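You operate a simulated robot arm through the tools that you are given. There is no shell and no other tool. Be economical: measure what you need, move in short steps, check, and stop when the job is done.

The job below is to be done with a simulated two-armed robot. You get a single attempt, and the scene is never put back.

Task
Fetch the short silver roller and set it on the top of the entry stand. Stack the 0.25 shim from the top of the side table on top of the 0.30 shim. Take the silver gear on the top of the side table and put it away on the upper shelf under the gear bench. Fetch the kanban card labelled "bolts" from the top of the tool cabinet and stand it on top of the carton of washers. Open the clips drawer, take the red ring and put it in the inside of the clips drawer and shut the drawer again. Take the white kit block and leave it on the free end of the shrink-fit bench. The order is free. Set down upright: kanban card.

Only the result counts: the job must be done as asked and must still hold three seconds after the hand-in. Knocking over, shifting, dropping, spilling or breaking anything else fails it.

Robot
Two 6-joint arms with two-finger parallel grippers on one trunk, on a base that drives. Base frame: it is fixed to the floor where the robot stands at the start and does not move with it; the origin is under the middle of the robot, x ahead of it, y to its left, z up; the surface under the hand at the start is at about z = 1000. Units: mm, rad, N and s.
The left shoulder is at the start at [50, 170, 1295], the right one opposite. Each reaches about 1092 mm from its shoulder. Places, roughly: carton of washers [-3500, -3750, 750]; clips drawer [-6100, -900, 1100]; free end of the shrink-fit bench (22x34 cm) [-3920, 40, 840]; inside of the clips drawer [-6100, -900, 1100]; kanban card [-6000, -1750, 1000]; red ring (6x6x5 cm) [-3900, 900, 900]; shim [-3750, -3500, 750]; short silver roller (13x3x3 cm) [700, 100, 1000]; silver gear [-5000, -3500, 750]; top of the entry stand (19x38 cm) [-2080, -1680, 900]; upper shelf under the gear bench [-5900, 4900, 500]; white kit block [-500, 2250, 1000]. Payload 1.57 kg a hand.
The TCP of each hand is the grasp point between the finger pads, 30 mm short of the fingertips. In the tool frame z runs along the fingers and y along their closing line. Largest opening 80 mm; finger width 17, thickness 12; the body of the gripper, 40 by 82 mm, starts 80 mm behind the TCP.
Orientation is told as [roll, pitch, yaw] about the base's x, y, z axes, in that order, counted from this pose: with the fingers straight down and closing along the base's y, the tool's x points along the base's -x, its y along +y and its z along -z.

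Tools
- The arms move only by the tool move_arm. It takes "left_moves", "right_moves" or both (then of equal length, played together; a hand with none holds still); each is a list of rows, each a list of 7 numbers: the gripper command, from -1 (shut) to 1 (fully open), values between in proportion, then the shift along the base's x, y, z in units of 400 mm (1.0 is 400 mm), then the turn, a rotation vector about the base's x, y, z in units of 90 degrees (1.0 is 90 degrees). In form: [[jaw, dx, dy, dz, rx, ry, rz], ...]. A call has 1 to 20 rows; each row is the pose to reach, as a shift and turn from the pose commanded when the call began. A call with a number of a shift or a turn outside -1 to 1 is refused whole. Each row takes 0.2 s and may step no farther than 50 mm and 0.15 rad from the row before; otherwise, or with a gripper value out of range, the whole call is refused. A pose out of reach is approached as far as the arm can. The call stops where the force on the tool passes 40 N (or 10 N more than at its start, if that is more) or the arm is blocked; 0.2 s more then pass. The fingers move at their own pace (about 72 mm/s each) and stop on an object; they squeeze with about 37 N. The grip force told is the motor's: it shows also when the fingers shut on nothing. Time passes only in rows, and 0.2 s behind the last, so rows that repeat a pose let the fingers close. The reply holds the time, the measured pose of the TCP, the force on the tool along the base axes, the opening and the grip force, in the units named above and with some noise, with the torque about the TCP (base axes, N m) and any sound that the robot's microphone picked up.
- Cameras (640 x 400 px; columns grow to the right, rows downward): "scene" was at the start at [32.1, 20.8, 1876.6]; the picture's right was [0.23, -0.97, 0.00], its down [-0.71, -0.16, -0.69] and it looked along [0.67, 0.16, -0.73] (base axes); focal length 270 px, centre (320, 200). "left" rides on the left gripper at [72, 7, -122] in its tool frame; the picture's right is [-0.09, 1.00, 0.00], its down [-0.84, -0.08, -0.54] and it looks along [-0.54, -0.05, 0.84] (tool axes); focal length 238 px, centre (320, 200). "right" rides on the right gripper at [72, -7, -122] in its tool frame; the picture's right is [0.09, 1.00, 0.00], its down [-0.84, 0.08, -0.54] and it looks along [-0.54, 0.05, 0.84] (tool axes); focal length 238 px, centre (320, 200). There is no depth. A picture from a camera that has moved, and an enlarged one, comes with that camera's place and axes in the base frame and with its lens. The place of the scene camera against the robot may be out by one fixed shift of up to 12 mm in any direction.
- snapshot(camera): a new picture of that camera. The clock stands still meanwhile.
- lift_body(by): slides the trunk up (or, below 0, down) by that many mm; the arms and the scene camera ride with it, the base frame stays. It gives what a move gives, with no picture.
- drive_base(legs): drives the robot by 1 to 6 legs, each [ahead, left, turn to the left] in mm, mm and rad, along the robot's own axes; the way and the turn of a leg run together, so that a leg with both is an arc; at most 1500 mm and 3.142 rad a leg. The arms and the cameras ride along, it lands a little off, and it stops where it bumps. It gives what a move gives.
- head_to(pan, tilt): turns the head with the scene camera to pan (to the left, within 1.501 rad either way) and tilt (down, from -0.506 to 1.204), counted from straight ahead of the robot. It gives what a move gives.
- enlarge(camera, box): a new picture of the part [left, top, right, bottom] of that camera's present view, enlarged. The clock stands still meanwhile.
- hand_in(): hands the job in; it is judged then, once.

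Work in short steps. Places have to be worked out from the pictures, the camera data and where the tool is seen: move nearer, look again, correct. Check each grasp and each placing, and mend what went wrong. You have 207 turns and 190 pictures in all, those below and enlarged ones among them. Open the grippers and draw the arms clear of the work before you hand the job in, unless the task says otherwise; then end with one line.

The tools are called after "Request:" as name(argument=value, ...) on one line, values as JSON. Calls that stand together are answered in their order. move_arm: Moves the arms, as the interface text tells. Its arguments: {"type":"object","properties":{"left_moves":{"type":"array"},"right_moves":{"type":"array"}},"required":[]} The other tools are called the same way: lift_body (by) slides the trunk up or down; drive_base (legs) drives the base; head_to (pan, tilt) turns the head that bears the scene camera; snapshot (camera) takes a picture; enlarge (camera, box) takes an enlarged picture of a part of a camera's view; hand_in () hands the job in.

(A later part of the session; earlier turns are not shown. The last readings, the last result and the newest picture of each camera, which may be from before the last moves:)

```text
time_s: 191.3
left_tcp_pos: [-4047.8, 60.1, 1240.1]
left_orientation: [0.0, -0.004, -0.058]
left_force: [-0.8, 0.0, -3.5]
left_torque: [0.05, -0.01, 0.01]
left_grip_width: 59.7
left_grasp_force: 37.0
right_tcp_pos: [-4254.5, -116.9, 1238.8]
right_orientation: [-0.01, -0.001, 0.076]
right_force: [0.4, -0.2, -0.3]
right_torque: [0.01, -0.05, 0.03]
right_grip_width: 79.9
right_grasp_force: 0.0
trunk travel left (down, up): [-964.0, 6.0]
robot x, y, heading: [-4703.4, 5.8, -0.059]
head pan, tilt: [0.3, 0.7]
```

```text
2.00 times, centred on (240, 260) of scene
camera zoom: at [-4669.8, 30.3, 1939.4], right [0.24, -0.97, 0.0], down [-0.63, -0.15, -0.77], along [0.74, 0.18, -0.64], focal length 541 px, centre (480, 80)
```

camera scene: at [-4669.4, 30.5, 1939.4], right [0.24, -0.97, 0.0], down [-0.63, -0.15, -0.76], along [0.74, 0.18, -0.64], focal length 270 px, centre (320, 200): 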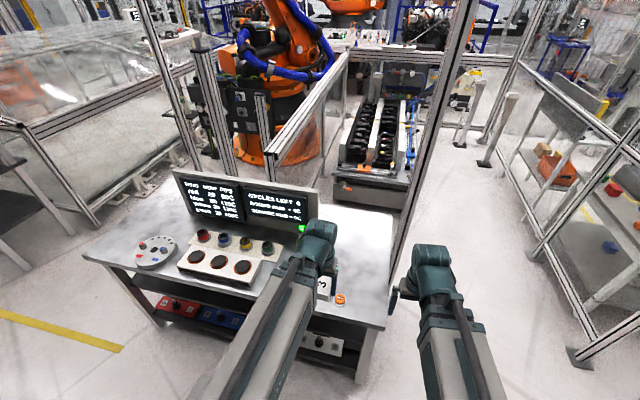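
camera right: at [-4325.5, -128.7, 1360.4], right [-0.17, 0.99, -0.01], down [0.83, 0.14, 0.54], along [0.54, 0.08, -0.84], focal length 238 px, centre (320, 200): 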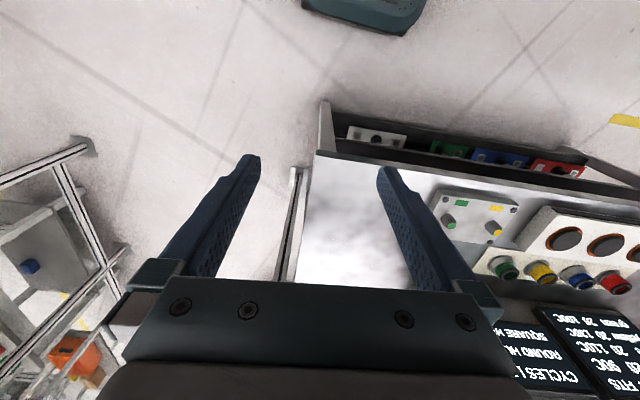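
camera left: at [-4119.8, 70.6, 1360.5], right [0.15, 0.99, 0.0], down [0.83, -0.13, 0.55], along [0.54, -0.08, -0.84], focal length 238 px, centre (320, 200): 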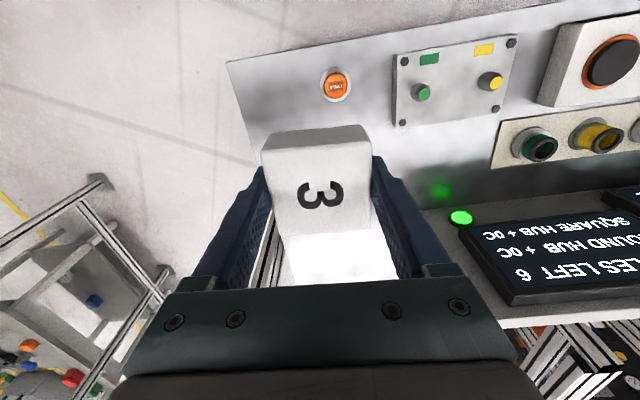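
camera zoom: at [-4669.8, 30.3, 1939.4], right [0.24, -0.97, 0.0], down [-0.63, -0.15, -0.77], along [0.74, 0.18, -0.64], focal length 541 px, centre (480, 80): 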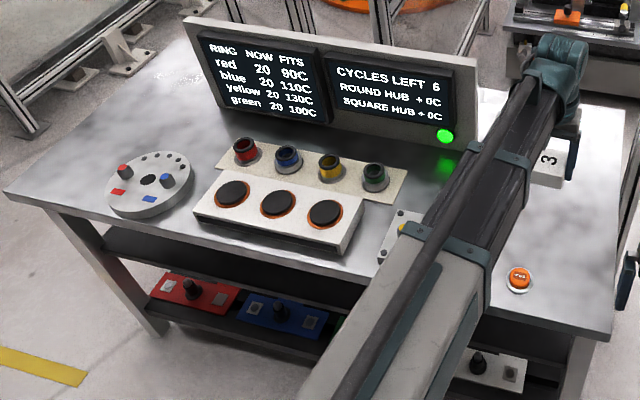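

The bench end around [-3920, 40] is bare (button at [-4049, 94], small panel beyond y 210). I move the block there and lower.

Request:
move_arm(left_moves=[[-1, 0.1, -0.02, 0, 0, 0, 0], [-1, 0.2, -0.035, 0, 0, 0, 0], [-1, 0.3, -0.05, 0, 0, 0, 0], [-1, 0.32, -0.05, 0, 0, 0, 0], [-1, 0.32, -0.05, 0, 0, 0, 0]])

Request:
lift_body(by=-300)

Request:
snapshot(camera="left")

Request:
snapshot(camera="scene")

```text
time_s: 192.5
left_tcp_pos: [-3921.1, 40.4, 1238.6]
left_orientation: [0.0, -0.004, -0.057]
left_force: [0.6, 0.6, -4.6]
left_torque: [-0.01, 0.02, 0.01]
left_grip_width: 59.9
left_grasp_force: 37.3
left hand out of reach, approached as far as the arm can: row 2
right_tcp_pos: [-4254.2, -115.7, 1237.6]
right_orientation: [-0.008, 0.001, 0.076]
right_force: [0.3, 0.1, 0.4]
right_torque: [0.0, 0.0, 0.02]
right_grip_width: 80.1
right_grasp_force: 0.0
trunk travel left (down, up): [-964.0, 6.0]
robot x, y, heading: [-4707.5, 3.0, -0.056]
head pan, tilt: [0.3, 0.7]
```

```text
time_s: 195.5
left_tcp_pos: [-3920.1, 40.7, 937.8]
left_orientation: [0.0, -0.003, -0.058]
left_force: [0.1, 1.5, -2.8]
left_torque: [0.02, -0.01, -0.01]
left_grip_width: 59.7
left_grasp_force: 37.0
right_tcp_pos: [-4255.1, -116.4, 938.8]
right_orientation: [-0.01, 0.001, 0.076]
right_force: [0.3, -0.5, -0.5]
right_torque: [0.03, -0.02, 0.01]
right_grip_width: 80.3
right_grasp_force: 0.1
trunk travel left (down, up): [-664.0, 306.0]
robot x, y, heading: [-4705.8, 7.5, -0.062]
head pan, tilt: [0.3, 0.7]
```

```text
141 pictures are left
camera left: at [-3993.4, 50.7, 1060.3], right [0.15, 0.99, 0.0], down [0.83, -0.13, 0.54], along [0.54, -0.08, -0.84], focal length 238 px, centre (320, 200)
```

left: 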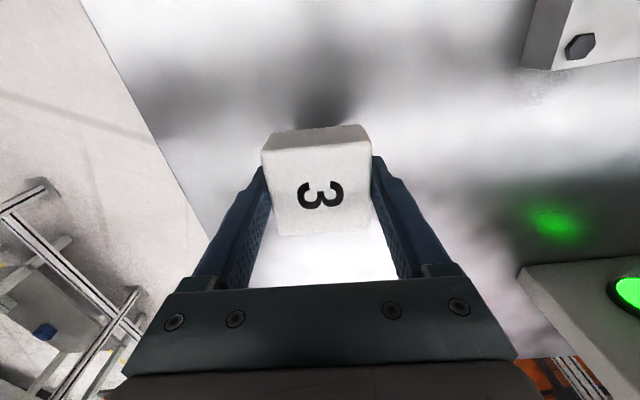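

```text
140 pictures are left
camera scene: at [-4669.3, 30.4, 1639.5], right [0.24, -0.97, 0.0], down [-0.63, -0.15, -0.76], along [0.74, 0.18, -0.64], focal length 270 px, centre (320, 200)
```

scene: 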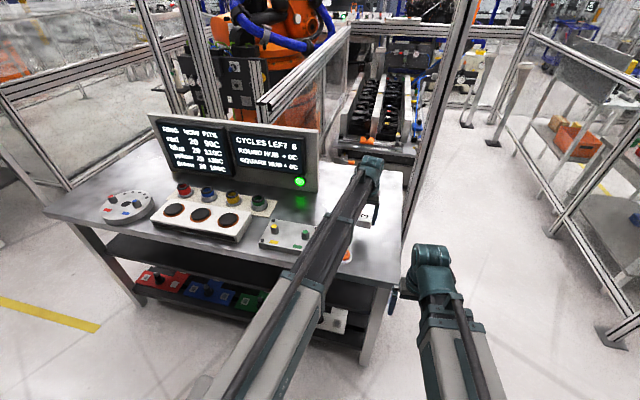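

Clear surface below. Lower 60, then creep to contact.

Request:
lift_body(by=-58)

Request:
lift_body(by=-6)

Request:
lift_body(by=-5)

```text
time_s: 196.5
left_tcp_pos: [-3919.8, 41.2, 880.3]
left_orientation: [-0.001, -0.004, -0.057]
left_force: [-0.5, 0.5, -2.9]
left_torque: [0.04, 0.03, 0.01]
left_grip_width: 59.7
left_grasp_force: 37.0
right_tcp_pos: [-4254.3, -116.0, 880.7]
right_orientation: [-0.01, 0.002, 0.074]
right_force: [-0.2, 0.3, -0.5]
right_torque: [0.01, 0.02, 0.01]
right_grip_width: 79.9
right_grasp_force: 0.0
trunk travel left (down, up): [-606.0, 364.0]
robot x, y, heading: [-4708.1, 9.5, -0.055]
head pan, tilt: [0.3, 0.7]
```

```text
time_s: 196.9
left_tcp_pos: [-3921.8, 39.4, 880.7]
left_orientation: [0.001, -0.01, -0.058]
left_force: [-1.5, -0.6, 27.5]
left_torque: [0.15, 0.42, 0.13]
left_grip_width: 59.6
left_grasp_force: 37.2
right_tcp_pos: [-4255.8, -116.9, 879.6]
right_orientation: [-0.009, -0.002, 0.075]
right_force: [-0.7, 0.4, 0.0]
right_torque: [0.0, 0.0, -0.02]
right_grip_width: 79.8
right_grasp_force: 0.2
trunk travel left (down, up): [-603.0, 367.0]
robot x, y, heading: [-4706.7, 6.4, -0.059]
head pan, tilt: [0.3, 0.7]
stopped: the force on the tool passed its limit at 55 N (the readings are from after the stop); the commanded pose is now the measured one
```

```text
time_s: 197.2
left_tcp_pos: [-3921.2, 40.8, 879.7]
left_orientation: [0.0, -0.008, -0.058]
left_force: [-0.7, -1.0, 32.3]
left_torque: [0.08, 0.46, 0.12]
left_grip_width: 59.7
left_grasp_force: 37.0
right_tcp_pos: [-4256.7, -116.9, 879.3]
right_orientation: [-0.008, -0.002, 0.075]
right_force: [-0.9, 0.1, -0.1]
right_torque: [0.02, 0.02, 0.01]
right_grip_width: 80.4
right_grasp_force: 0.0
trunk travel left (down, up): [-603.0, 367.0]
robot x, y, heading: [-4705.6, 3.9, -0.062]
head pan, tilt: [0.3, 0.7]
stopped: the force on the tool passed its limit at 50 N (the readings are from after the stop); the commanded pose is now the measured one
```

Contact at TCP 880. Relieve 3 mm, open and lift.

Request:
lift_body(by=3)

Request:
move_arm(left_moves=[[0.3, 0, 0, 0, 0, 0, 0], [0.6, 0, 0, 0, 0, 0, 0], [1, 0, 0, 0, 0, 0, 0], [1, 0, 0, 0, 0, 0, 0]])

Request:
lift_body(by=80)

Request:
snapshot(camera="left")

```text
time_s: 197.7
left_tcp_pos: [-3918.9, 40.5, 880.9]
left_orientation: [0.002, -0.008, -0.056]
left_force: [0.1, -0.8, -3.4]
left_torque: [0.04, 0.04, 0.03]
left_grip_width: 60.2
left_grasp_force: 37.1
right_tcp_pos: [-4254.0, -115.6, 880.6]
right_orientation: [-0.01, 0.0, 0.076]
right_force: [0.6, -0.3, -0.3]
right_torque: [0.04, 0.01, 0.0]
right_grip_width: 79.8
right_grasp_force: 0.0
trunk travel left (down, up): [-606.0, 364.0]
robot x, y, heading: [-4704.7, 5.0, -0.058]
head pan, tilt: [0.3, 0.7]
```

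```text
time_s: 198.7
left_tcp_pos: [-3919.4, 40.2, 881.1]
left_orientation: [-0.001, -0.008, -0.058]
left_force: [-0.2, 0.3, 0.0]
left_torque: [-0.01, 0.01, 0.0]
left_grip_width: 80.0
left_grasp_force: 0.0
right_tcp_pos: [-4254.3, -116.3, 881.6]
right_orientation: [-0.011, -0.002, 0.075]
right_force: [0.3, 0.3, 0.6]
right_torque: [-0.01, -0.01, 0.0]
right_grip_width: 80.2
right_grasp_force: 0.0
trunk travel left (down, up): [-606.0, 364.0]
robot x, y, heading: [-4704.7, 4.5, -0.058]
head pan, tilt: [0.3, 0.7]
```

```text
time_s: 199.9
left_tcp_pos: [-3918.8, 40.9, 958.8]
left_orientation: [-0.001, -0.007, -0.057]
left_force: [-0.3, -0.6, 0.4]
left_torque: [0.02, 0.06, 0.01]
left_grip_width: 80.1
left_grasp_force: 0.2
right_tcp_pos: [-4254.8, -117.2, 959.5]
right_orientation: [-0.011, 0.003, 0.076]
right_force: [1.3, 0.6, 0.8]
right_torque: [-0.03, -0.02, 0.02]
right_grip_width: 79.9
right_grasp_force: 0.1
trunk travel left (down, up): [-686.0, 284.0]
robot x, y, heading: [-4707.2, 4.3, -0.056]
head pan, tilt: [0.3, 0.7]
```

```text
139 pictures are left
camera left: at [-3991.9, 50.8, 1082.1], right [0.15, 0.99, 0.0], down [0.83, -0.13, 0.55], along [0.54, -0.08, -0.84], focal length 238 px, centre (320, 200)
```

left: 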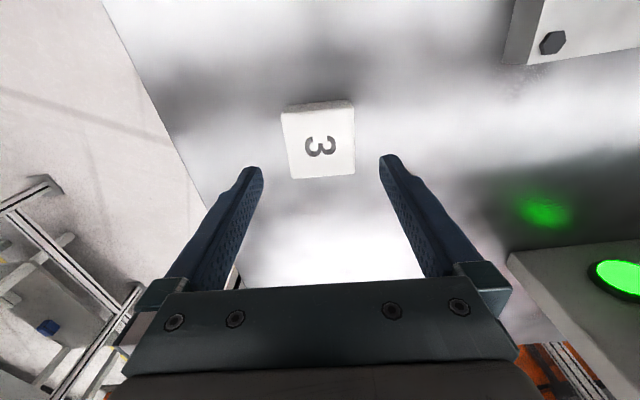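

Block placed. Raise, retract the left hand, and slide 690 mm north to the red ring.

Request:
lift_body(by=280)

Request:
move_arm(left_moves=[[1, -0.11, 0.03, 0, 0, 0, 0], [1, -0.22, 0.06, 0, 0, 0, 0], [1, -0.33, 0.09, 0, 0, 0, 0], [1, -0.44, 0.12, 0, 0, 0, 0], [1, -0.55, 0.15, 0, 0, 0, 0], [1, -0.66, 0.18, 0, 0, 0, 0], [1, -0.77, 0.21, 0, 0, 0, 0.03], [1, -0.77, 0.21, 0, 0, 0, 0.035]])

Request:
drive_base(legs=[[-20, 690, 0.057]])

Request:
snapshot(camera="scene")

```text
time_s: 202.7
left_tcp_pos: [-3918.2, 41.2, 1241.2]
left_orientation: [0.0, -0.005, -0.058]
left_force: [0.4, -0.5, -0.2]
left_torque: [-0.02, 0.0, -0.03]
left_grip_width: 80.3
left_grasp_force: 0.1
right_tcp_pos: [-4254.4, -116.5, 1240.6]
right_orientation: [-0.01, -0.001, 0.074]
right_force: [-0.7, 0.5, -0.8]
right_torque: [-0.01, 0.03, 0.0]
right_grip_width: 79.9
right_grasp_force: 0.1
trunk travel left (down, up): [-966.0, 4.0]
robot x, y, heading: [-4708.0, 3.3, -0.056]
head pan, tilt: [0.3, 0.7]
```

```text
time_s: 204.5
left_tcp_pos: [-4226.6, 124.3, 1241.0]
left_orientation: [0.0, -0.008, -0.002]
left_force: [0.7, 0.6, 0.9]
left_torque: [0.02, -0.01, 0.0]
left_grip_width: 80.2
left_grasp_force: 0.0
right_tcp_pos: [-4254.2, -116.2, 1240.7]
right_orientation: [-0.009, 0.0, 0.075]
right_force: [0.5, 0.2, -0.2]
right_torque: [0.01, 0.04, 0.03]
right_grip_width: 80.1
right_grasp_force: 0.0
trunk travel left (down, up): [-966.0, 4.0]
robot x, y, heading: [-4705.1, 2.4, -0.058]
head pan, tilt: [0.3, 0.7]
```

```text
time_s: 208.3
left_tcp_pos: [-4228.8, 830.2, 1241.1]
left_orientation: [0.0, -0.007, 0.044]
left_force: [-0.2, 0.5, -0.1]
left_torque: [-0.01, -0.01, 0.0]
left_grip_width: 80.0
left_grasp_force: 0.1
right_tcp_pos: [-4245.0, 589.0, 1241.0]
right_orientation: [-0.011, 0.0, 0.12]
right_force: [0.0, 0.3, 0.0]
right_torque: [-0.05, -0.01, -0.01]
right_grip_width: 80.1
right_grasp_force: 0.0
trunk travel left (down, up): [-966.0, 4.0]
robot x, y, heading: [-4703.9, 690.6, -0.014]
head pan, tilt: [0.3, 0.7]
```

```text
138 pictures are left
camera scene: at [-4666.3, 716.4, 1941.5], right [0.28, -0.96, 0.0], down [-0.62, -0.18, -0.76], along [0.73, 0.22, -0.64], focal length 270 px, centre (320, 200)
```

scene: 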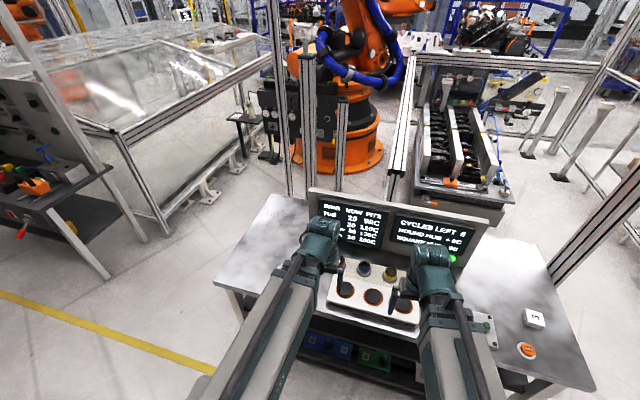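

Move the left hand toward the ring and look with its camera.

Request:
move_arm(left_moves=[[1, 0.1, 0.01, 0, 0, 0, 0], [1, 0.2, 0.02, 0, 0, 0, 0], [1, 0.3, 0.03, 0, 0, 0, 0], [1, 0.4, 0.04, 0, 0, 0, 0], [1, 0.5, 0.06, 0, 0, 0, 0], [1, 0.6, 0.085, 0, 0, 0, 0], [1, 0.6, 0.085, 0, 0, 0, 0]])

Request:
snapshot(camera="left")

```text
time_s: 209.9
left_tcp_pos: [-3987.1, 863.6, 1241.2]
left_orientation: [0.001, -0.007, 0.043]
left_force: [0.6, -0.4, 0.1]
left_torque: [0.0, 0.01, -0.01]
left_grip_width: 80.2
left_grasp_force: 0.1
right_tcp_pos: [-4245.9, 587.4, 1240.5]
right_orientation: [-0.01, 0.001, 0.121]
right_force: [-0.2, -0.9, 0.6]
right_torque: [0.01, 0.0, -0.01]
right_grip_width: 79.8
right_grasp_force: 0.1
trunk travel left (down, up): [-966.0, 4.0]
robot x, y, heading: [-4701.5, 689.8, -0.009]
head pan, tilt: [0.3, 0.7]
```

```text
137 pictures are left
camera left: at [-4060.9, 865.3, 1362.6], right [0.05, 1.0, 0.0], down [0.84, -0.04, 0.55], along [0.55, -0.03, -0.84], focal length 238 px, centre (320, 200)
```

left: 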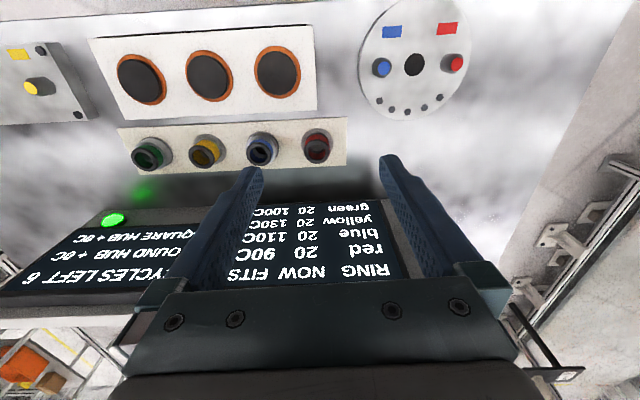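

Red ring at about [-3874, 850], neighbours 115 mm apart. Move over it and lower part way.

Request:
move_arm(left_moves=[[1, 0.1, -0.01, 0, 0, 0, 0], [1, 0.2, -0.02, 0, 0, 0, -0.01], [1, 0.283, -0.035, 0, 0, 0, -0.02], [1, 0.283, -0.035, 0, 0, 0, -0.02]])

Request:
lift_body(by=-230)

Request:
snapshot(camera="left")

```text
time_s: 210.9
left_tcp_pos: [-3876.0, 849.4, 1241.5]
left_orientation: [0.0, -0.005, 0.012]
left_force: [-1.3, 0.4, 0.8]
left_torque: [0.0, 0.0, 0.05]
left_grip_width: 80.1
left_grasp_force: 0.1
right_tcp_pos: [-4245.0, 587.9, 1240.4]
right_orientation: [-0.01, 0.001, 0.121]
right_force: [0.1, -0.2, -0.4]
right_torque: [0.0, 0.02, 0.02]
right_grip_width: 80.4
right_grasp_force: 0.0
trunk travel left (down, up): [-966.0, 4.0]
robot x, y, heading: [-4701.1, 686.8, -0.012]
head pan, tilt: [0.3, 0.7]
```

```text
time_s: 213.3
left_tcp_pos: [-3874.3, 850.4, 1010.4]
left_orientation: [0.001, -0.008, 0.013]
left_force: [0.6, 0.1, -0.2]
left_torque: [-0.01, 0.01, 0.02]
left_grip_width: 80.1
left_grasp_force: 0.1
right_tcp_pos: [-4243.9, 587.5, 1010.5]
right_orientation: [-0.011, 0.0, 0.12]
right_force: [-0.6, 0.6, -0.3]
right_torque: [-0.02, -0.02, -0.04]
right_grip_width: 79.8
right_grasp_force: 0.1
trunk travel left (down, up): [-736.0, 234.0]
robot x, y, heading: [-4702.3, 688.6, -0.013]
head pan, tilt: [0.3, 0.7]
```

```text
136 pictures are left
camera left: at [-3948.3, 854.5, 1132.3], right [0.08, 1.0, 0.0], down [0.83, -0.07, 0.55], along [0.55, -0.04, -0.84], focal length 238 px, centre (320, 200)
```

left: 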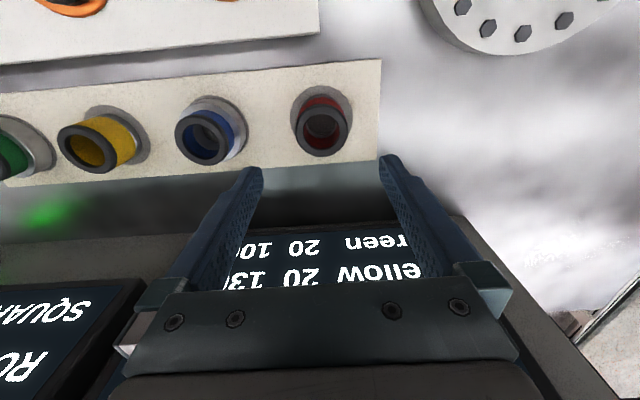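

Ring top about z 885–900 at [-3870, 852]. Trim and lower to TCP 905, check once more.

Request:
move_arm(left_moves=[[1, 0.009, 0.006, 0, 0, 0, 0], [1, 0.009, 0.006, 0, 0, 0, 0]])

Request:
lift_body(by=-80)

Request:
snapshot(camera="left")

```text
time_s: 213.9
left_tcp_pos: [-3870.8, 852.0, 1010.4]
left_orientation: [0.0, -0.006, 0.011]
left_force: [1.4, 0.3, -0.4]
left_torque: [0.0, 0.01, -0.02]
left_grip_width: 80.0
left_grasp_force: 0.1
right_tcp_pos: [-4245.1, 587.9, 1010.7]
right_orientation: [-0.009, 0.0, 0.12]
right_force: [-0.3, 0.2, 1.1]
right_torque: [-0.01, 0.03, -0.01]
right_grip_width: 80.0
right_grasp_force: 0.1
trunk travel left (down, up): [-736.0, 234.0]
robot x, y, heading: [-4703.5, 690.2, -0.015]
head pan, tilt: [0.3, 0.7]
```

```text
time_s: 215.1
left_tcp_pos: [-3870.9, 851.2, 931.2]
left_orientation: [0.0, -0.007, 0.012]
left_force: [0.3, -0.3, 0.0]
left_torque: [-0.03, 0.03, 0.0]
left_grip_width: 79.7
left_grasp_force: 0.2
right_tcp_pos: [-4245.6, 587.8, 930.5]
right_orientation: [-0.011, -0.001, 0.12]
right_force: [-0.5, 0.0, 0.6]
right_torque: [0.01, 0.0, -0.01]
right_grip_width: 80.3
right_grasp_force: 0.1
trunk travel left (down, up): [-656.0, 314.0]
robot x, y, heading: [-4698.0, 687.2, -0.01]
head pan, tilt: [0.3, 0.7]
```

```text
135 pictures are left
camera left: at [-3944.7, 856.9, 1052.3], right [0.08, 1.0, 0.0], down [0.83, -0.07, 0.55], along [0.55, -0.04, -0.84], focal length 238 px, centre (320, 200)
```

left: 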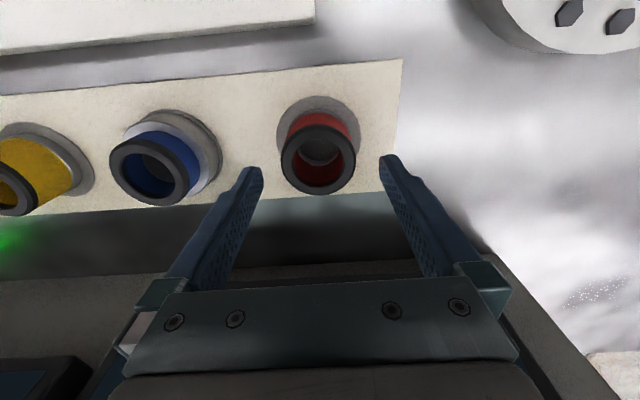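

Centred well. Lower in small steps for the grip.

Request:
lift_body(by=-34)

Request:
snapshot(camera="left")

Request:
lift_body(by=-6)

```text
time_s: 215.9
left_tcp_pos: [-3870.2, 852.5, 897.1]
left_orientation: [-0.001, -0.008, 0.012]
left_force: [0.0, 0.0, -0.6]
left_torque: [-0.01, 0.0, 0.0]
left_grip_width: 79.9
left_grasp_force: 0.0
right_tcp_pos: [-4245.3, 588.1, 896.0]
right_orientation: [-0.01, 0.001, 0.121]
right_force: [0.1, -0.3, 0.8]
right_torque: [0.0, -0.03, 0.01]
right_grip_width: 80.2
right_grasp_force: 0.2
trunk travel left (down, up): [-622.0, 348.0]
robot x, y, heading: [-4703.1, 688.6, -0.014]
head pan, tilt: [0.3, 0.7]
```

```text
134 pictures are left
camera left: at [-3944.7, 856.9, 1018.3], right [0.08, 1.0, 0.0], down [0.83, -0.07, 0.55], along [0.55, -0.04, -0.84], focal length 238 px, centre (320, 200)
```

left: 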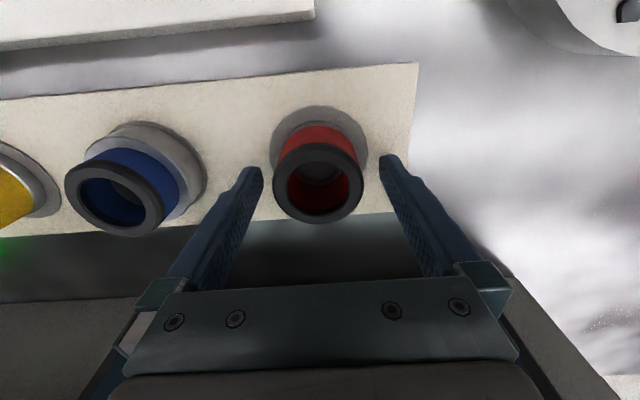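

```text
time_s: 216.4
left_tcp_pos: [-3872.2, 851.7, 889.7]
left_orientation: [0.0, -0.008, 0.012]
left_force: [-1.1, -0.7, -0.1]
left_torque: [-0.03, -0.02, -0.04]
left_grip_width: 80.0
left_grasp_force: 0.0
right_tcp_pos: [-4245.8, 588.5, 890.3]
right_orientation: [-0.011, -0.001, 0.119]
right_force: [-0.6, 0.2, 0.8]
right_torque: [-0.01, -0.04, -0.02]
right_grip_width: 80.1
right_grasp_force: 0.2
trunk travel left (down, up): [-616.0, 354.0]
robot x, y, heading: [-4702.2, 687.8, -0.018]
head pan, tilt: [0.3, 0.7]
```

No contact; tips at z 860, about 20 mm down the ring. Grip and lift a little.

Request:
move_arm(left_moves=[[0.3, 0, 0, 0, 0, 0, 0], [-1, 0, 0, 0, 0, 0, 0], [-1, 0, 0, 0, 0, 0, 0], [-1, 0, 0, 0, 0, 0, 0], [-1, 0, 0, 0, 0, 0, 0], [-1, 0, 0, 0, 0, 0, 0]])

Request:
lift_body(by=15)

Request:
snapshot(camera="left")

```text
time_s: 217.8
left_tcp_pos: [-3871.4, 852.2, 890.3]
left_orientation: [0.001, -0.006, 0.012]
left_force: [0.6, -1.3, 0.7]
left_torque: [0.03, 0.01, 0.02]
left_grip_width: 51.3
left_grasp_force: 37.4
right_tcp_pos: [-4246.4, 587.8, 890.6]
right_orientation: [-0.009, 0.001, 0.122]
right_force: [0.3, -0.2, 0.6]
right_torque: [0.0, -0.04, 0.03]
right_grip_width: 79.8
right_grasp_force: 0.1
trunk travel left (down, up): [-616.0, 354.0]
robot x, y, heading: [-4705.8, 687.9, -0.012]
head pan, tilt: [0.3, 0.7]
```

```text
time_s: 218.4
left_tcp_pos: [-3870.4, 851.1, 905.6]
left_orientation: [0.0, -0.007, 0.011]
left_force: [0.6, -0.3, -2.1]
left_torque: [0.01, 0.02, 0.0]
left_grip_width: 51.5
left_grasp_force: 36.7
right_tcp_pos: [-4244.4, 588.2, 904.8]
right_orientation: [-0.01, 0.0, 0.121]
right_force: [-0.7, -0.5, -0.5]
right_torque: [0.0, -0.01, 0.01]
right_grip_width: 80.1
right_grasp_force: 0.1
trunk travel left (down, up): [-631.0, 339.0]
robot x, y, heading: [-4702.4, 688.4, -0.008]
head pan, tilt: [0.3, 0.7]
```

```text
133 pictures are left
camera left: at [-3944.3, 857.0, 1027.0], right [0.08, 1.0, 0.0], down [0.83, -0.07, 0.55], along [0.55, -0.04, -0.84], focal length 238 px, centre (320, 200)
```

left: 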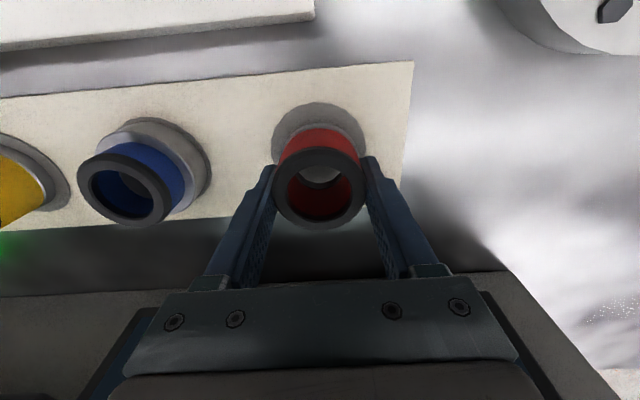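

The ring comes up cleanly. Raise fully, tuck in, turn to face west and head to the clips drawer.

Request:
lift_body(by=335)

Request:
move_arm(left_moves=[[-1, -0.11, -0.01, 0, 0, 0, 0], [-1, -0.22, -0.02, 0, 0, 0, 0], [-1, -0.33, -0.03, 0, 0, 0, 0], [-1, -0.44, -0.04, 0, 0, 0, 0], [-1, -0.55, -0.05, 0, 0, 0, 0], [-1, -0.66, -0.06, 0, 0, 0, 0], [-1, -0.77, -0.06, 0, 0, 0, 0], [-1, -0.88, -0.06, 0, 0, 0, 0], [-1, -0.92, -0.06, 0, 0, 0, 0]])

Request:
drive_base(legs=[[0, 0, -1.56], [0, 0, -1.56]])

Request:
snapshot(camera="left")

Request:
head_to(pan=0.5, tilt=0.5)

Request:
snapshot(camera="scene")

```text
time_s: 221.7
left_tcp_pos: [-3870.1, 852.0, 1239.6]
left_orientation: [0.0, -0.007, 0.013]
left_force: [0.5, -0.2, -1.7]
left_torque: [-0.02, 0.03, 0.03]
left_grip_width: 51.7
left_grasp_force: 37.2
right_tcp_pos: [-4245.1, 587.5, 1240.0]
right_orientation: [-0.01, 0.0, 0.12]
right_force: [-0.4, 0.1, -0.3]
right_torque: [-0.03, -0.01, -0.01]
right_grip_width: 80.1
right_grasp_force: 0.0
trunk travel left (down, up): [-966.0, 4.0]
robot x, y, heading: [-4701.9, 684.9, -0.007]
head pan, tilt: [0.3, 0.7]
```

```text
time_s: 223.7
left_tcp_pos: [-4240.3, 828.2, 1240.9]
left_orientation: [-0.001, -0.007, 0.011]
left_force: [-0.3, -0.4, -1.9]
left_torque: [0.04, 0.0, 0.01]
left_grip_width: 51.7
left_grasp_force: 36.7
right_tcp_pos: [-4245.4, 588.2, 1240.6]
right_orientation: [-0.009, -0.002, 0.12]
right_force: [0.2, 0.6, -0.1]
right_torque: [-0.02, -0.01, 0.03]
right_grip_width: 80.0
right_grasp_force: 0.1
trunk travel left (down, up): [-966.0, 4.0]
robot x, y, heading: [-4702.9, 685.6, -0.017]
head pan, tilt: [0.3, 0.7]
```

```text
time_s: 231.7
left_tcp_pos: [-5160.1, 539.0, 1240.7]
left_orientation: [0.0, -0.006, -3.109]
left_force: [0.1, -0.3, -2.5]
left_torque: [0.04, -0.01, -0.01]
left_grip_width: 51.5
left_grasp_force: 37.0
right_tcp_pos: [-5161.0, 777.6, 1241.7]
right_orientation: [-0.011, 0.001, -3.0]
right_force: [-0.1, -0.5, -1.4]
right_torque: [-0.03, 0.01, -0.02]
right_grip_width: 80.0
right_grasp_force: 0.2
trunk travel left (down, up): [-966.0, 4.0]
robot x, y, heading: [-4701.0, 689.5, -3.137]
head pan, tilt: [0.3, 0.7]
```

```text
132 pictures are left
camera left: at [-5087.8, 533.3, 1362.2], right [-0.06, -1.0, 0.0], down [-0.84, 0.05, 0.55], along [-0.55, 0.03, -0.84], focal length 238 px, centre (320, 200)
```

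left: 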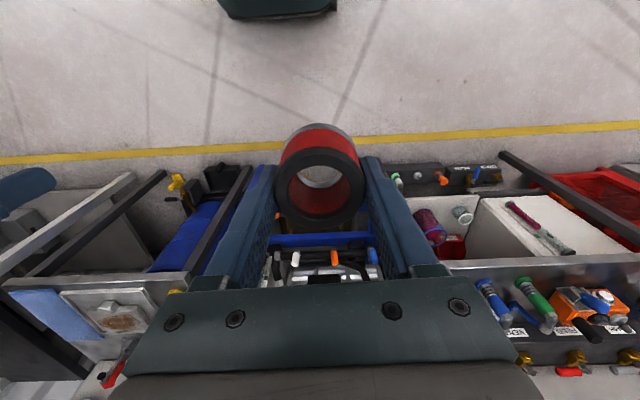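

```text
time_s: 232.5
left_tcp_pos: [-5160.8, 538.2, 1240.9]
left_orientation: [0.001, -0.007, -3.11]
left_force: [-0.5, 0.8, -2.1]
left_torque: [0.02, 0.01, -0.03]
left_grip_width: 51.4
left_grasp_force: 37.3
right_tcp_pos: [-5160.6, 777.6, 1241.0]
right_orientation: [-0.011, -0.001, -2.999]
right_force: [0.2, 0.8, 0.9]
right_torque: [-0.04, -0.02, 0.04]
right_grip_width: 79.9
right_grasp_force: 0.0
trunk travel left (down, up): [-966.0, 4.0]
robot x, y, heading: [-4701.9, 689.2, -3.131]
head pan, tilt: [0.499, 0.499]
```

```text
131 pictures are left
camera scene: at [-4747.7, 647.0, 1959.1], right [-0.49, 0.87, 0.0], down [0.42, 0.23, -0.88], along [-0.77, -0.43, -0.48], focal length 270 px, centre (320, 200)
```

scene: 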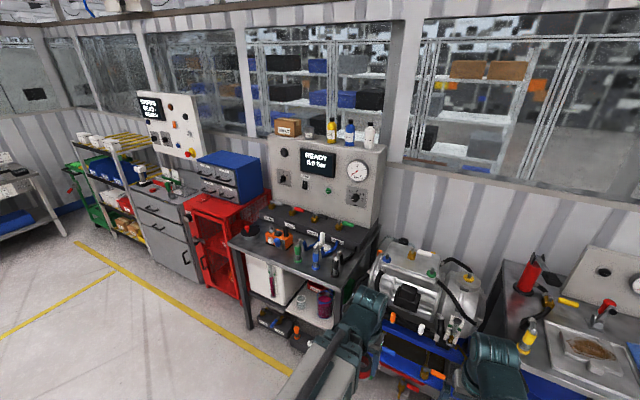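

The blue drawer unit sits on the red cabinet. I slide 1590 mm south to face it.

Request:
drive_base(legs=[[0, 795, 0], [150, 795, 0]])

Request:
head_to(pan=0, tilt=0.55)

Request:
snapshot(camera="scene")

Request:
enlarge(camera="scene", box=[220, 120, 420, 245])

```text
time_s: 240.8
left_tcp_pos: [-5308.1, -1070.9, 1241.4]
left_orientation: [0.001, -0.007, -3.121]
left_force: [0.5, -0.5, -2.0]
left_torque: [-0.01, -0.01, 0.0]
left_grip_width: 51.7
left_grasp_force: 37.3
right_tcp_pos: [-5306.2, -830.0, 1241.2]
right_orientation: [-0.011, -0.001, -3.01]
right_force: [0.4, 0.2, 0.3]
right_torque: [0.02, 0.01, 0.01]
right_grip_width: 80.0
right_grasp_force: 0.1
trunk travel left (down, up): [-966.0, 4.0]
robot x, y, heading: [-4848.5, -925.8, 3.138]
head pan, tilt: [0.499, 0.499]
```

```text
time_s: 241.7
left_tcp_pos: [-5308.3, -1070.5, 1240.6]
left_orientation: [0.001, -0.009, -3.12]
left_force: [-0.6, 0.2, -2.1]
left_torque: [-0.01, -0.03, 0.04]
left_grip_width: 51.5
left_grasp_force: 37.0
right_tcp_pos: [-5306.3, -829.5, 1241.4]
right_orientation: [-0.011, 0.0, -3.012]
right_force: [0.2, -0.2, -0.2]
right_torque: [0.03, -0.01, 0.0]
right_grip_width: 80.1
right_grasp_force: 0.0
trunk travel left (down, up): [-966.0, 4.0]
robot x, y, heading: [-4848.3, -923.1, 3.141]
head pan, tilt: [0.0, 0.55]
```

```text
130 pictures are left
camera scene: at [-4904.8, -923.4, 1954.6], right [0.0, 1.0, 0.0], down [0.52, 0.0, -0.85], along [-0.85, 0.0, -0.52], focal length 270 px, centre (320, 200)
```

scene: 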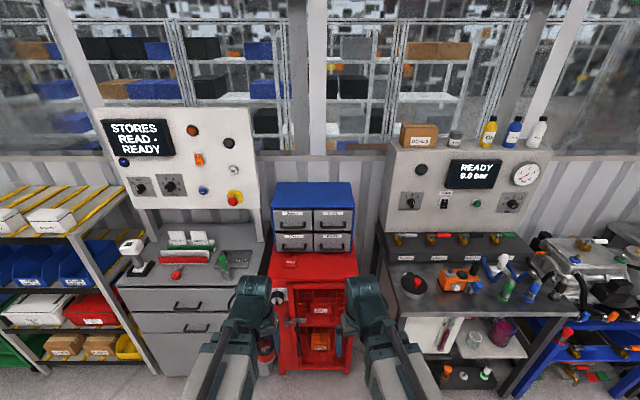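

```text
3.20 times, centred on (320, 182) of scene
camera zoom: at [-4904.8, -923.4, 1954.6], right [0.0, 1.0, 0.0], down [0.52, 0.0, -0.85], along [-0.85, 0.0, -0.52], focal length 865 px, centre (320, 256)
```

zoom: 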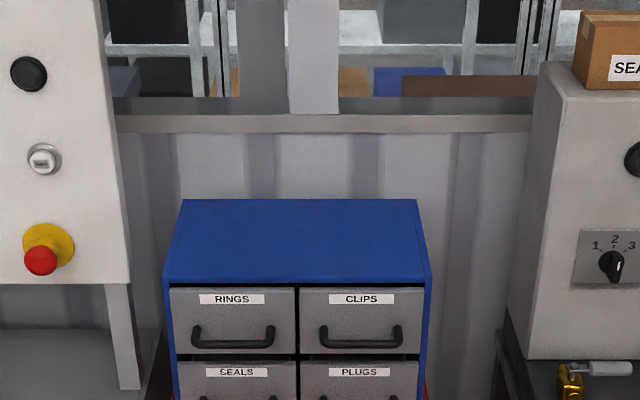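

"CLIPS" is the top-right drawer with a bail handle near y -863, z about 1165. I first pitch the right hand to point west (horizontally).

Request:
move_arm(right_moves=[[1, -0.048, 0, 0.003, 0, 0.0909, 0], [1, -0.096, 0, 0.011, 0, 0.1818, 0], [1, -0.141, 0, 0.025, 0, 0.2727, 0], [1, -0.185, 0, 0.043, 0, 0.3636, 0], [1, -0.225, 0, 0.067, 0, 0.4545, 0], [1, -0.263, 0, 0.095, 0, 0.5454, 0], [1, -0.295, 0, 0.127, 0, 0.6363, 0], [1, -0.323, 0, 0.161, 0, 0.7272, 0], [1, -0.346, 0, 0.197, 0, 0.8181, 0], [1, -0.362, 0, 0.236, 0, 0.909, 0], [1, -0.375, 0, 0.275, 0, 1.0, 0], [1, -0.375, 0, 0.275, 0, 1.0, 0]])

```text
time_s: 244.3
left_tcp_pos: [-5309.1, -1070.6, 1241.3]
left_orientation: [0.0, -0.007, -3.119]
left_force: [-0.6, 0.1, -1.9]
left_torque: [0.01, 0.02, 0.0]
left_grip_width: 51.4
left_grasp_force: 37.2
right_tcp_pos: [-5517.6, -841.7, 1460.4]
right_orientation: [-1.571, -1.44, -1.582]
right_force: [-0.1, 0.2, -0.2]
right_torque: [0.03, 0.0, 0.0]
right_grip_width: 80.1
right_grasp_force: 0.0
right hand out of reach, approached as far as the arm can: row 1, 2, 3, 4, 5, 6, 7, 8, 9, 10, 11, 12
trunk travel left (down, up): [-966.0, 4.0]
robot x, y, heading: [-4850.9, -927.0, 3.14]
head pan, tilt: [0.0, 0.55]
```

The hand now points west (wrist height 1460). Now roll it so the fingers close vertically, and then check the view.

Request:
move_arm(right_moves=[[1, 0, 0, 0, 0.09, 0, 0], [1, 0, 0, 0, 0.18, 0, 0], [1, 0, 0, 0, 0.27, 0, 0], [1, 0, 0, 0, 0.36, 0, 0], [1, 0, 0, 0, 0.45, 0, 0], [1, 0, 0, 0, 0.54, 0, 0], [1, 0, 0, 0, 0.63, 0, 0], [1, 0, 0, 0, 0.72, 0, 0], [1, 0, 0, 0, 0.81, 0, 0], [1, 0, 0, 0, 0.9, 0, 0], [1, 0, 0, 0, 0.917, 0, 0], [1, 0, 0, 0, 0.917, 0, 0]])

Request:
snapshot(camera="right")

Request:
snapshot(camera="scene")

```text
time_s: 246.9
left_tcp_pos: [-5309.5, -1070.5, 1241.4]
left_orientation: [0.001, -0.007, -3.119]
left_force: [-0.3, -0.2, -2.0]
left_torque: [-0.01, 0.01, -0.01]
left_grip_width: 51.3
left_grasp_force: 37.2
right_tcp_pos: [-5516.5, -845.1, 1463.0]
right_orientation: [-1.582, 0.003, -1.571]
right_force: [0.9, 0.5, 0.5]
right_torque: [0.02, 0.02, 0.02]
right_grip_width: 80.1
right_grasp_force: 0.0
right hand out of reach, approached as far as the arm can: row 2, 3, 4, 5, 6, 7, 8, 9, 10, 11, 12
trunk travel left (down, up): [-966.0, 4.0]
robot x, y, heading: [-4847.0, -926.8, 3.142]
head pan, tilt: [0.0, 0.55]
```

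```text
128 pictures are left
camera right: at [-5393.7, -775.5, 1468.2], right [-0.01, 0.09, -1.0], down [0.54, -0.84, -0.08], along [-0.84, -0.54, -0.04], focal length 238 px, centre (320, 200)
```

right: 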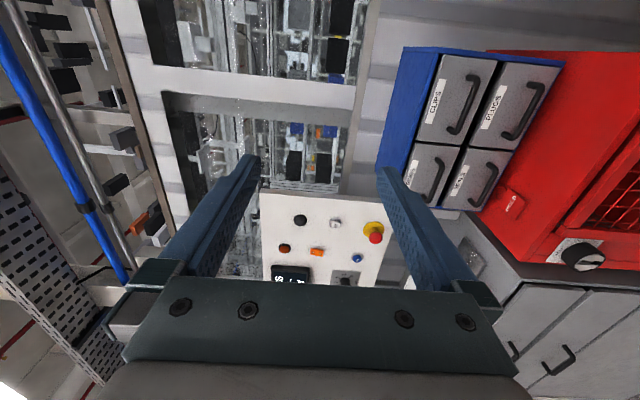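

```text
127 pictures are left
camera scene: at [-4904.7, -923.2, 1954.6], right [0.0, 1.0, 0.0], down [0.52, 0.0, -0.85], along [-0.85, 0.0, -0.52], focal length 270 px, centre (320, 200)
```

scene: 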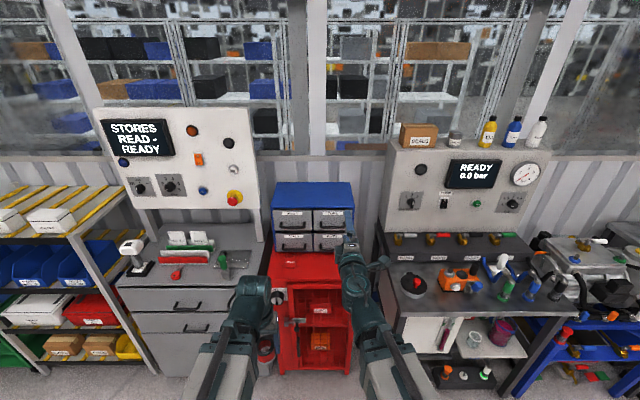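

Triangulation puts the CLIPS handle at about [-6008, -860, 1113]. I drive 210 mm forward, lower the trunk to handle height, and look again.

Request:
drive_base(legs=[[210, 0, 0]])

Request:
lift_body(by=-345)

Request:
snapshot(camera="right")

Request:
snapshot(camera="scene")

```text
time_s: 248.5
left_tcp_pos: [-5518.9, -1069.7, 1240.1]
left_orientation: [0.0, -0.004, -3.118]
left_force: [0.5, 0.1, -2.9]
left_torque: [0.02, -0.01, -0.02]
left_grip_width: 51.6
left_grasp_force: 37.2
right_tcp_pos: [-5727.0, -845.1, 1462.3]
right_orientation: [-1.58, 0.0, -1.57]
right_force: [-0.2, -0.1, 0.1]
right_torque: [-0.01, 0.02, 0.01]
right_grip_width: 80.1
right_grasp_force: 0.0
trunk travel left (down, up): [-966.0, 4.0]
robot x, y, heading: [-5057.3, -922.4, 3.132]
head pan, tilt: [0.0, 0.55]
```

```text
time_s: 251.9
left_tcp_pos: [-5516.8, -1069.4, 896.1]
left_orientation: [0.0, -0.005, -3.119]
left_force: [-0.4, 0.8, -1.5]
left_torque: [0.04, -0.02, -0.05]
left_grip_width: 51.5
left_grasp_force: 37.0
right_tcp_pos: [-5725.5, -845.7, 1116.7]
right_orientation: [-1.582, 0.001, -1.572]
right_force: [0.6, -0.1, 0.1]
right_torque: [0.01, 0.03, 0.0]
right_grip_width: 80.1
right_grasp_force: 0.1
trunk travel left (down, up): [-621.0, 349.0]
robot x, y, heading: [-5058.1, -924.9, 3.136]
head pan, tilt: [0.0, 0.55]
```

```text
126 pictures are left
camera right: at [-5602.4, -774.8, 1123.2], right [-0.01, 0.09, -1.0], down [0.54, -0.84, -0.08], along [-0.84, -0.54, -0.04], focal length 238 px, centre (320, 200)
```

right: 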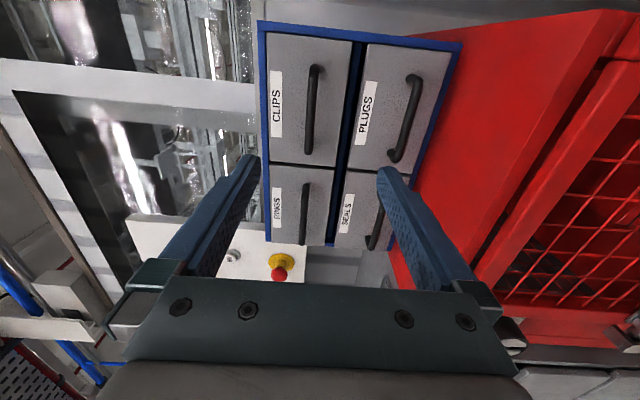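

```text
125 pictures are left
camera scene: at [-5113.3, -922.7, 1609.6], right [0.0, 1.0, 0.0], down [0.52, 0.0, -0.85], along [-0.85, 0.0, -0.52], focal length 270 px, centre (320, 200)
```

scene: 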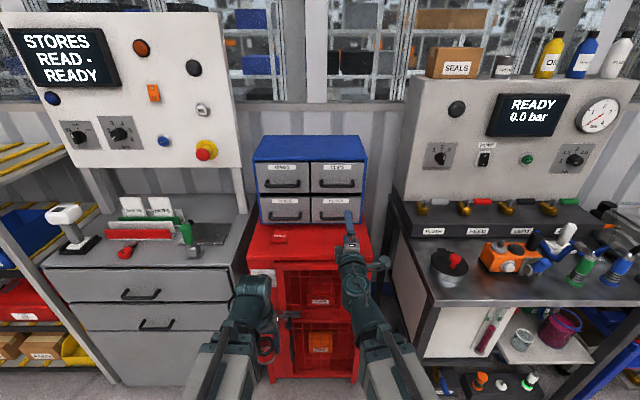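

The handle is at z about 1125, y -860. Raise 8 mm and approach to TCP x -5985 with open fingers, straddling the bar.

Request:
lift_body(by=8)

Request:
move_arm(right_moves=[[1, -0.1, -0.01, 0, 0, 0, 0], [1, -0.2, -0.02, 0, 0, 0, 0], [1, -0.3, -0.03, 0, 0, 0, 0], [1, -0.4, -0.035, 0, 0, 0, 0], [1, -0.5, -0.035, 0, 0, 0, 0], [1, -0.58, -0.035, 0, 0, 0, 0], [1, -0.62, -0.035, 0, 0, 0, 0], [1, -0.62, -0.035, 0, 0, 0, 0]])

Request:
snapshot(camera="right")

Request:
enlarge(camera="scene", box=[240, 120, 400, 220])

```text
time_s: 252.5
left_tcp_pos: [-5517.1, -1070.7, 902.9]
left_orientation: [0.0, -0.007, -3.12]
left_force: [0.2, -0.2, -1.6]
left_torque: [0.0, 0.0, 0.0]
left_grip_width: 51.4
left_grasp_force: 36.9
right_tcp_pos: [-5725.3, -844.8, 1125.5]
right_orientation: [-1.582, 0.0, -1.571]
right_force: [0.4, 0.5, -0.2]
right_torque: [-0.01, -0.02, -0.01]
right_grip_width: 80.3
right_grasp_force: 0.1
trunk travel left (down, up): [-629.0, 341.0]
robot x, y, heading: [-5058.5, -925.2, 3.137]
head pan, tilt: [0.0, 0.55]
```

```text
time_s: 254.3
left_tcp_pos: [-5517.0, -1069.4, 904.2]
left_orientation: [-0.001, -0.007, -3.121]
left_force: [-0.2, -0.7, -2.7]
left_torque: [0.0, 0.02, -0.02]
left_grip_width: 51.3
left_grasp_force: 37.1
right_tcp_pos: [-5973.0, -858.0, 1126.2]
right_orientation: [-1.581, -0.002, -1.571]
right_force: [-0.7, 0.7, 0.5]
right_torque: [0.0, -0.04, -0.02]
right_grip_width: 80.0
right_grasp_force: 0.1
trunk travel left (down, up): [-629.0, 341.0]
robot x, y, heading: [-5056.4, -925.6, 3.143]
head pan, tilt: [0.0, 0.55]
```

```text
124 pictures are left
camera right: at [-5849.7, -788.7, 1131.1], right [-0.01, 0.09, -1.0], down [0.54, -0.84, -0.08], along [-0.84, -0.54, -0.04], focal length 238 px, centre (320, 200)
```

right: 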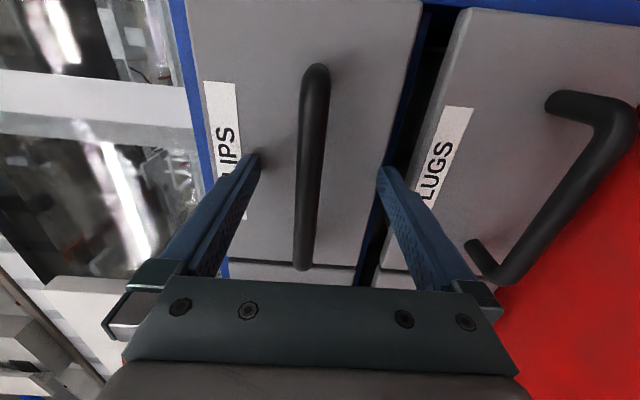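

```text
4.00 times, centred on (320, 170) of scene
camera zoom: at [-5113.4, -922.7, 1617.6], right [0.0, 1.0, 0.0], down [0.52, 0.0, -0.85], along [-0.85, 0.0, -0.52], focal length 1082 px, centre (320, 320)
```

zoom: 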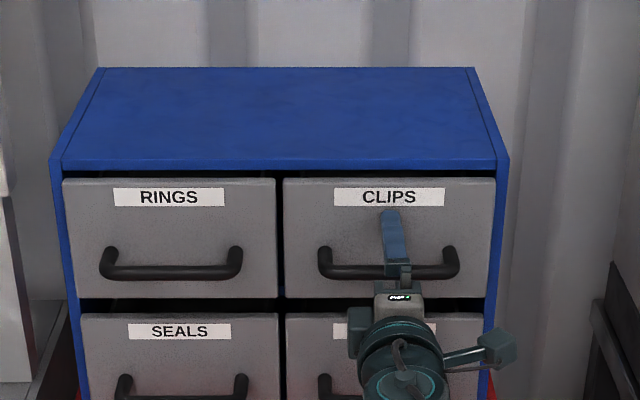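

The bar lies between the fingers, about 33 mm ahead of the TCP. Advance 20 mm and close.

Request:
move_arm(right_moves=[[1, -0.03, 0, 0, 0, 0, 0], [1, -0.053, 0, 0, 0, 0, 0], [0.3, -0.053, 0, 0, 0, 0, 0], [-1, -0.053, 0, 0, 0, 0, 0], [-1, -0.053, 0, 0, 0, 0, 0], [-1, -0.053, 0, 0, 0, 0, 0], [-1, -0.053, 0, 0, 0, 0, 0], [-1, -0.053, 0, 0, 0, 0, 0]])

Request:
snapshot(camera="right")

```text
time_s: 254.7
left_tcp_pos: [-5516.2, -1070.3, 904.3]
left_orientation: [0.0, -0.007, -3.121]
left_force: [-0.4, 0.6, -1.8]
left_torque: [0.02, -0.01, -0.02]
left_grip_width: 51.5
left_grasp_force: 37.4
right_tcp_pos: [-5973.5, -859.5, 1126.4]
right_orientation: [-1.582, -0.001, -1.57]
right_force: [7.3, 0.4, 0.0]
right_torque: [-0.1, -0.29, -0.03]
right_grip_width: 79.1
right_grasp_force: 0.1
trunk travel left (down, up): [-629.0, 341.0]
robot x, y, heading: [-5058.7, -923.8, 3.135]
head pan, tilt: [0.0, 0.55]
stopped in row 1 (right hand): the force on the tool passed its limit at 52 N (the readings are from after the stop); the commanded pose is now the measured one
```

```text
122 pictures are left
camera right: at [-5850.6, -788.6, 1131.5], right [-0.01, 0.09, -1.0], down [0.54, -0.84, -0.08], along [-0.84, -0.54, -0.04], focal length 238 px, centre (320, 200)
```

right: 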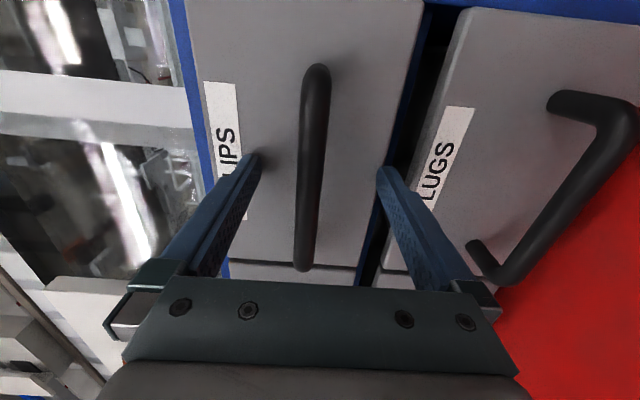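

The tips touched the drawer front (x about -6004), so the bar is right at the pads. Back off 4 mm and close.

Request:
move_arm(right_moves=[[1, 0.01, 0, 0, 0, 0, 0], [0.3, 0.01, 0, 0, 0, 0, 0], [-1, 0.01, 0, 0, 0, 0, 0], [-1, 0.01, 0, 0, 0, 0, 0], [-1, 0.01, 0, 0, 0, 0, 0], [-1, 0.01, 0, 0, 0, 0, 0], [-1, 0.01, 0, 0, 0, 0, 0]])

Request:
snapshot(camera="right")

```text
time_s: 255.8
left_tcp_pos: [-5513.0, -1071.0, 907.1]
left_orientation: [0.0, -0.014, -3.121]
left_force: [1.0, 0.4, -2.8]
left_torque: [0.04, 0.04, -0.03]
left_grip_width: 51.5
left_grasp_force: 37.4
right_tcp_pos: [-5965.8, -859.4, 1132.3]
right_orientation: [-1.589, 0.003, -1.569]
right_force: [0.0, -0.1, 62.0]
right_torque: [0.0, -0.46, 0.63]
right_grip_width: 14.9
right_grasp_force: 30.4
trunk travel left (down, up): [-629.0, 341.0]
robot x, y, heading: [-5054.0, -928.4, 3.136]
head pan, tilt: [0.0, 0.55]
stopped in row 5 (right hand): the force on the tool passed its limit at 44 N (the readings are from after the stop); the commanded pose is now the measured one
```

```text
121 pictures are left
camera right: at [-5843.3, -789.0, 1137.0], right [-0.02, 0.1, -1.0], down [0.54, -0.84, -0.09], along [-0.84, -0.54, -0.04], focal length 238 px, centre (320, 200)
```

right: 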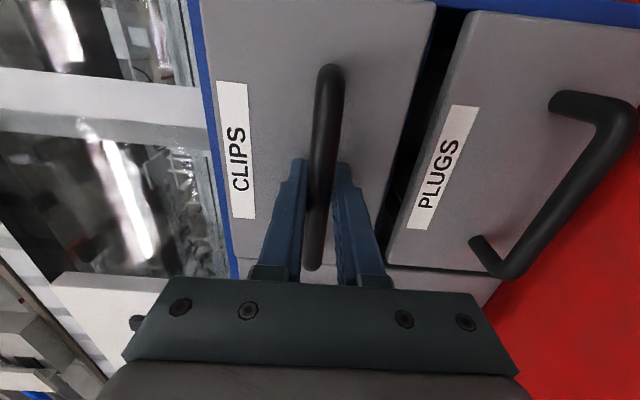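

Gripped the bar but off-centre in height (62 N upward). Raise the trunk to relieve it.

Request:
lift_body(by=6)

```text
time_s: 256.3
left_tcp_pos: [-5516.4, -1070.1, 909.6]
left_orientation: [-0.001, -0.008, -3.121]
left_force: [-1.0, -0.1, -2.5]
left_torque: [0.01, 0.02, 0.03]
left_grip_width: 51.4
left_grasp_force: 37.2
right_tcp_pos: [-5969.6, -859.0, 1132.8]
right_orientation: [-1.584, -0.001, -1.57]
right_force: [-1.4, -0.8, 20.5]
right_torque: [-0.05, -0.09, -0.82]
right_grip_width: 13.5
right_grasp_force: 30.8
trunk travel left (down, up): [-635.0, 335.0]
robot x, y, heading: [-5053.4, -925.7, 3.141]
head pan, tilt: [0.0, 0.55]
```

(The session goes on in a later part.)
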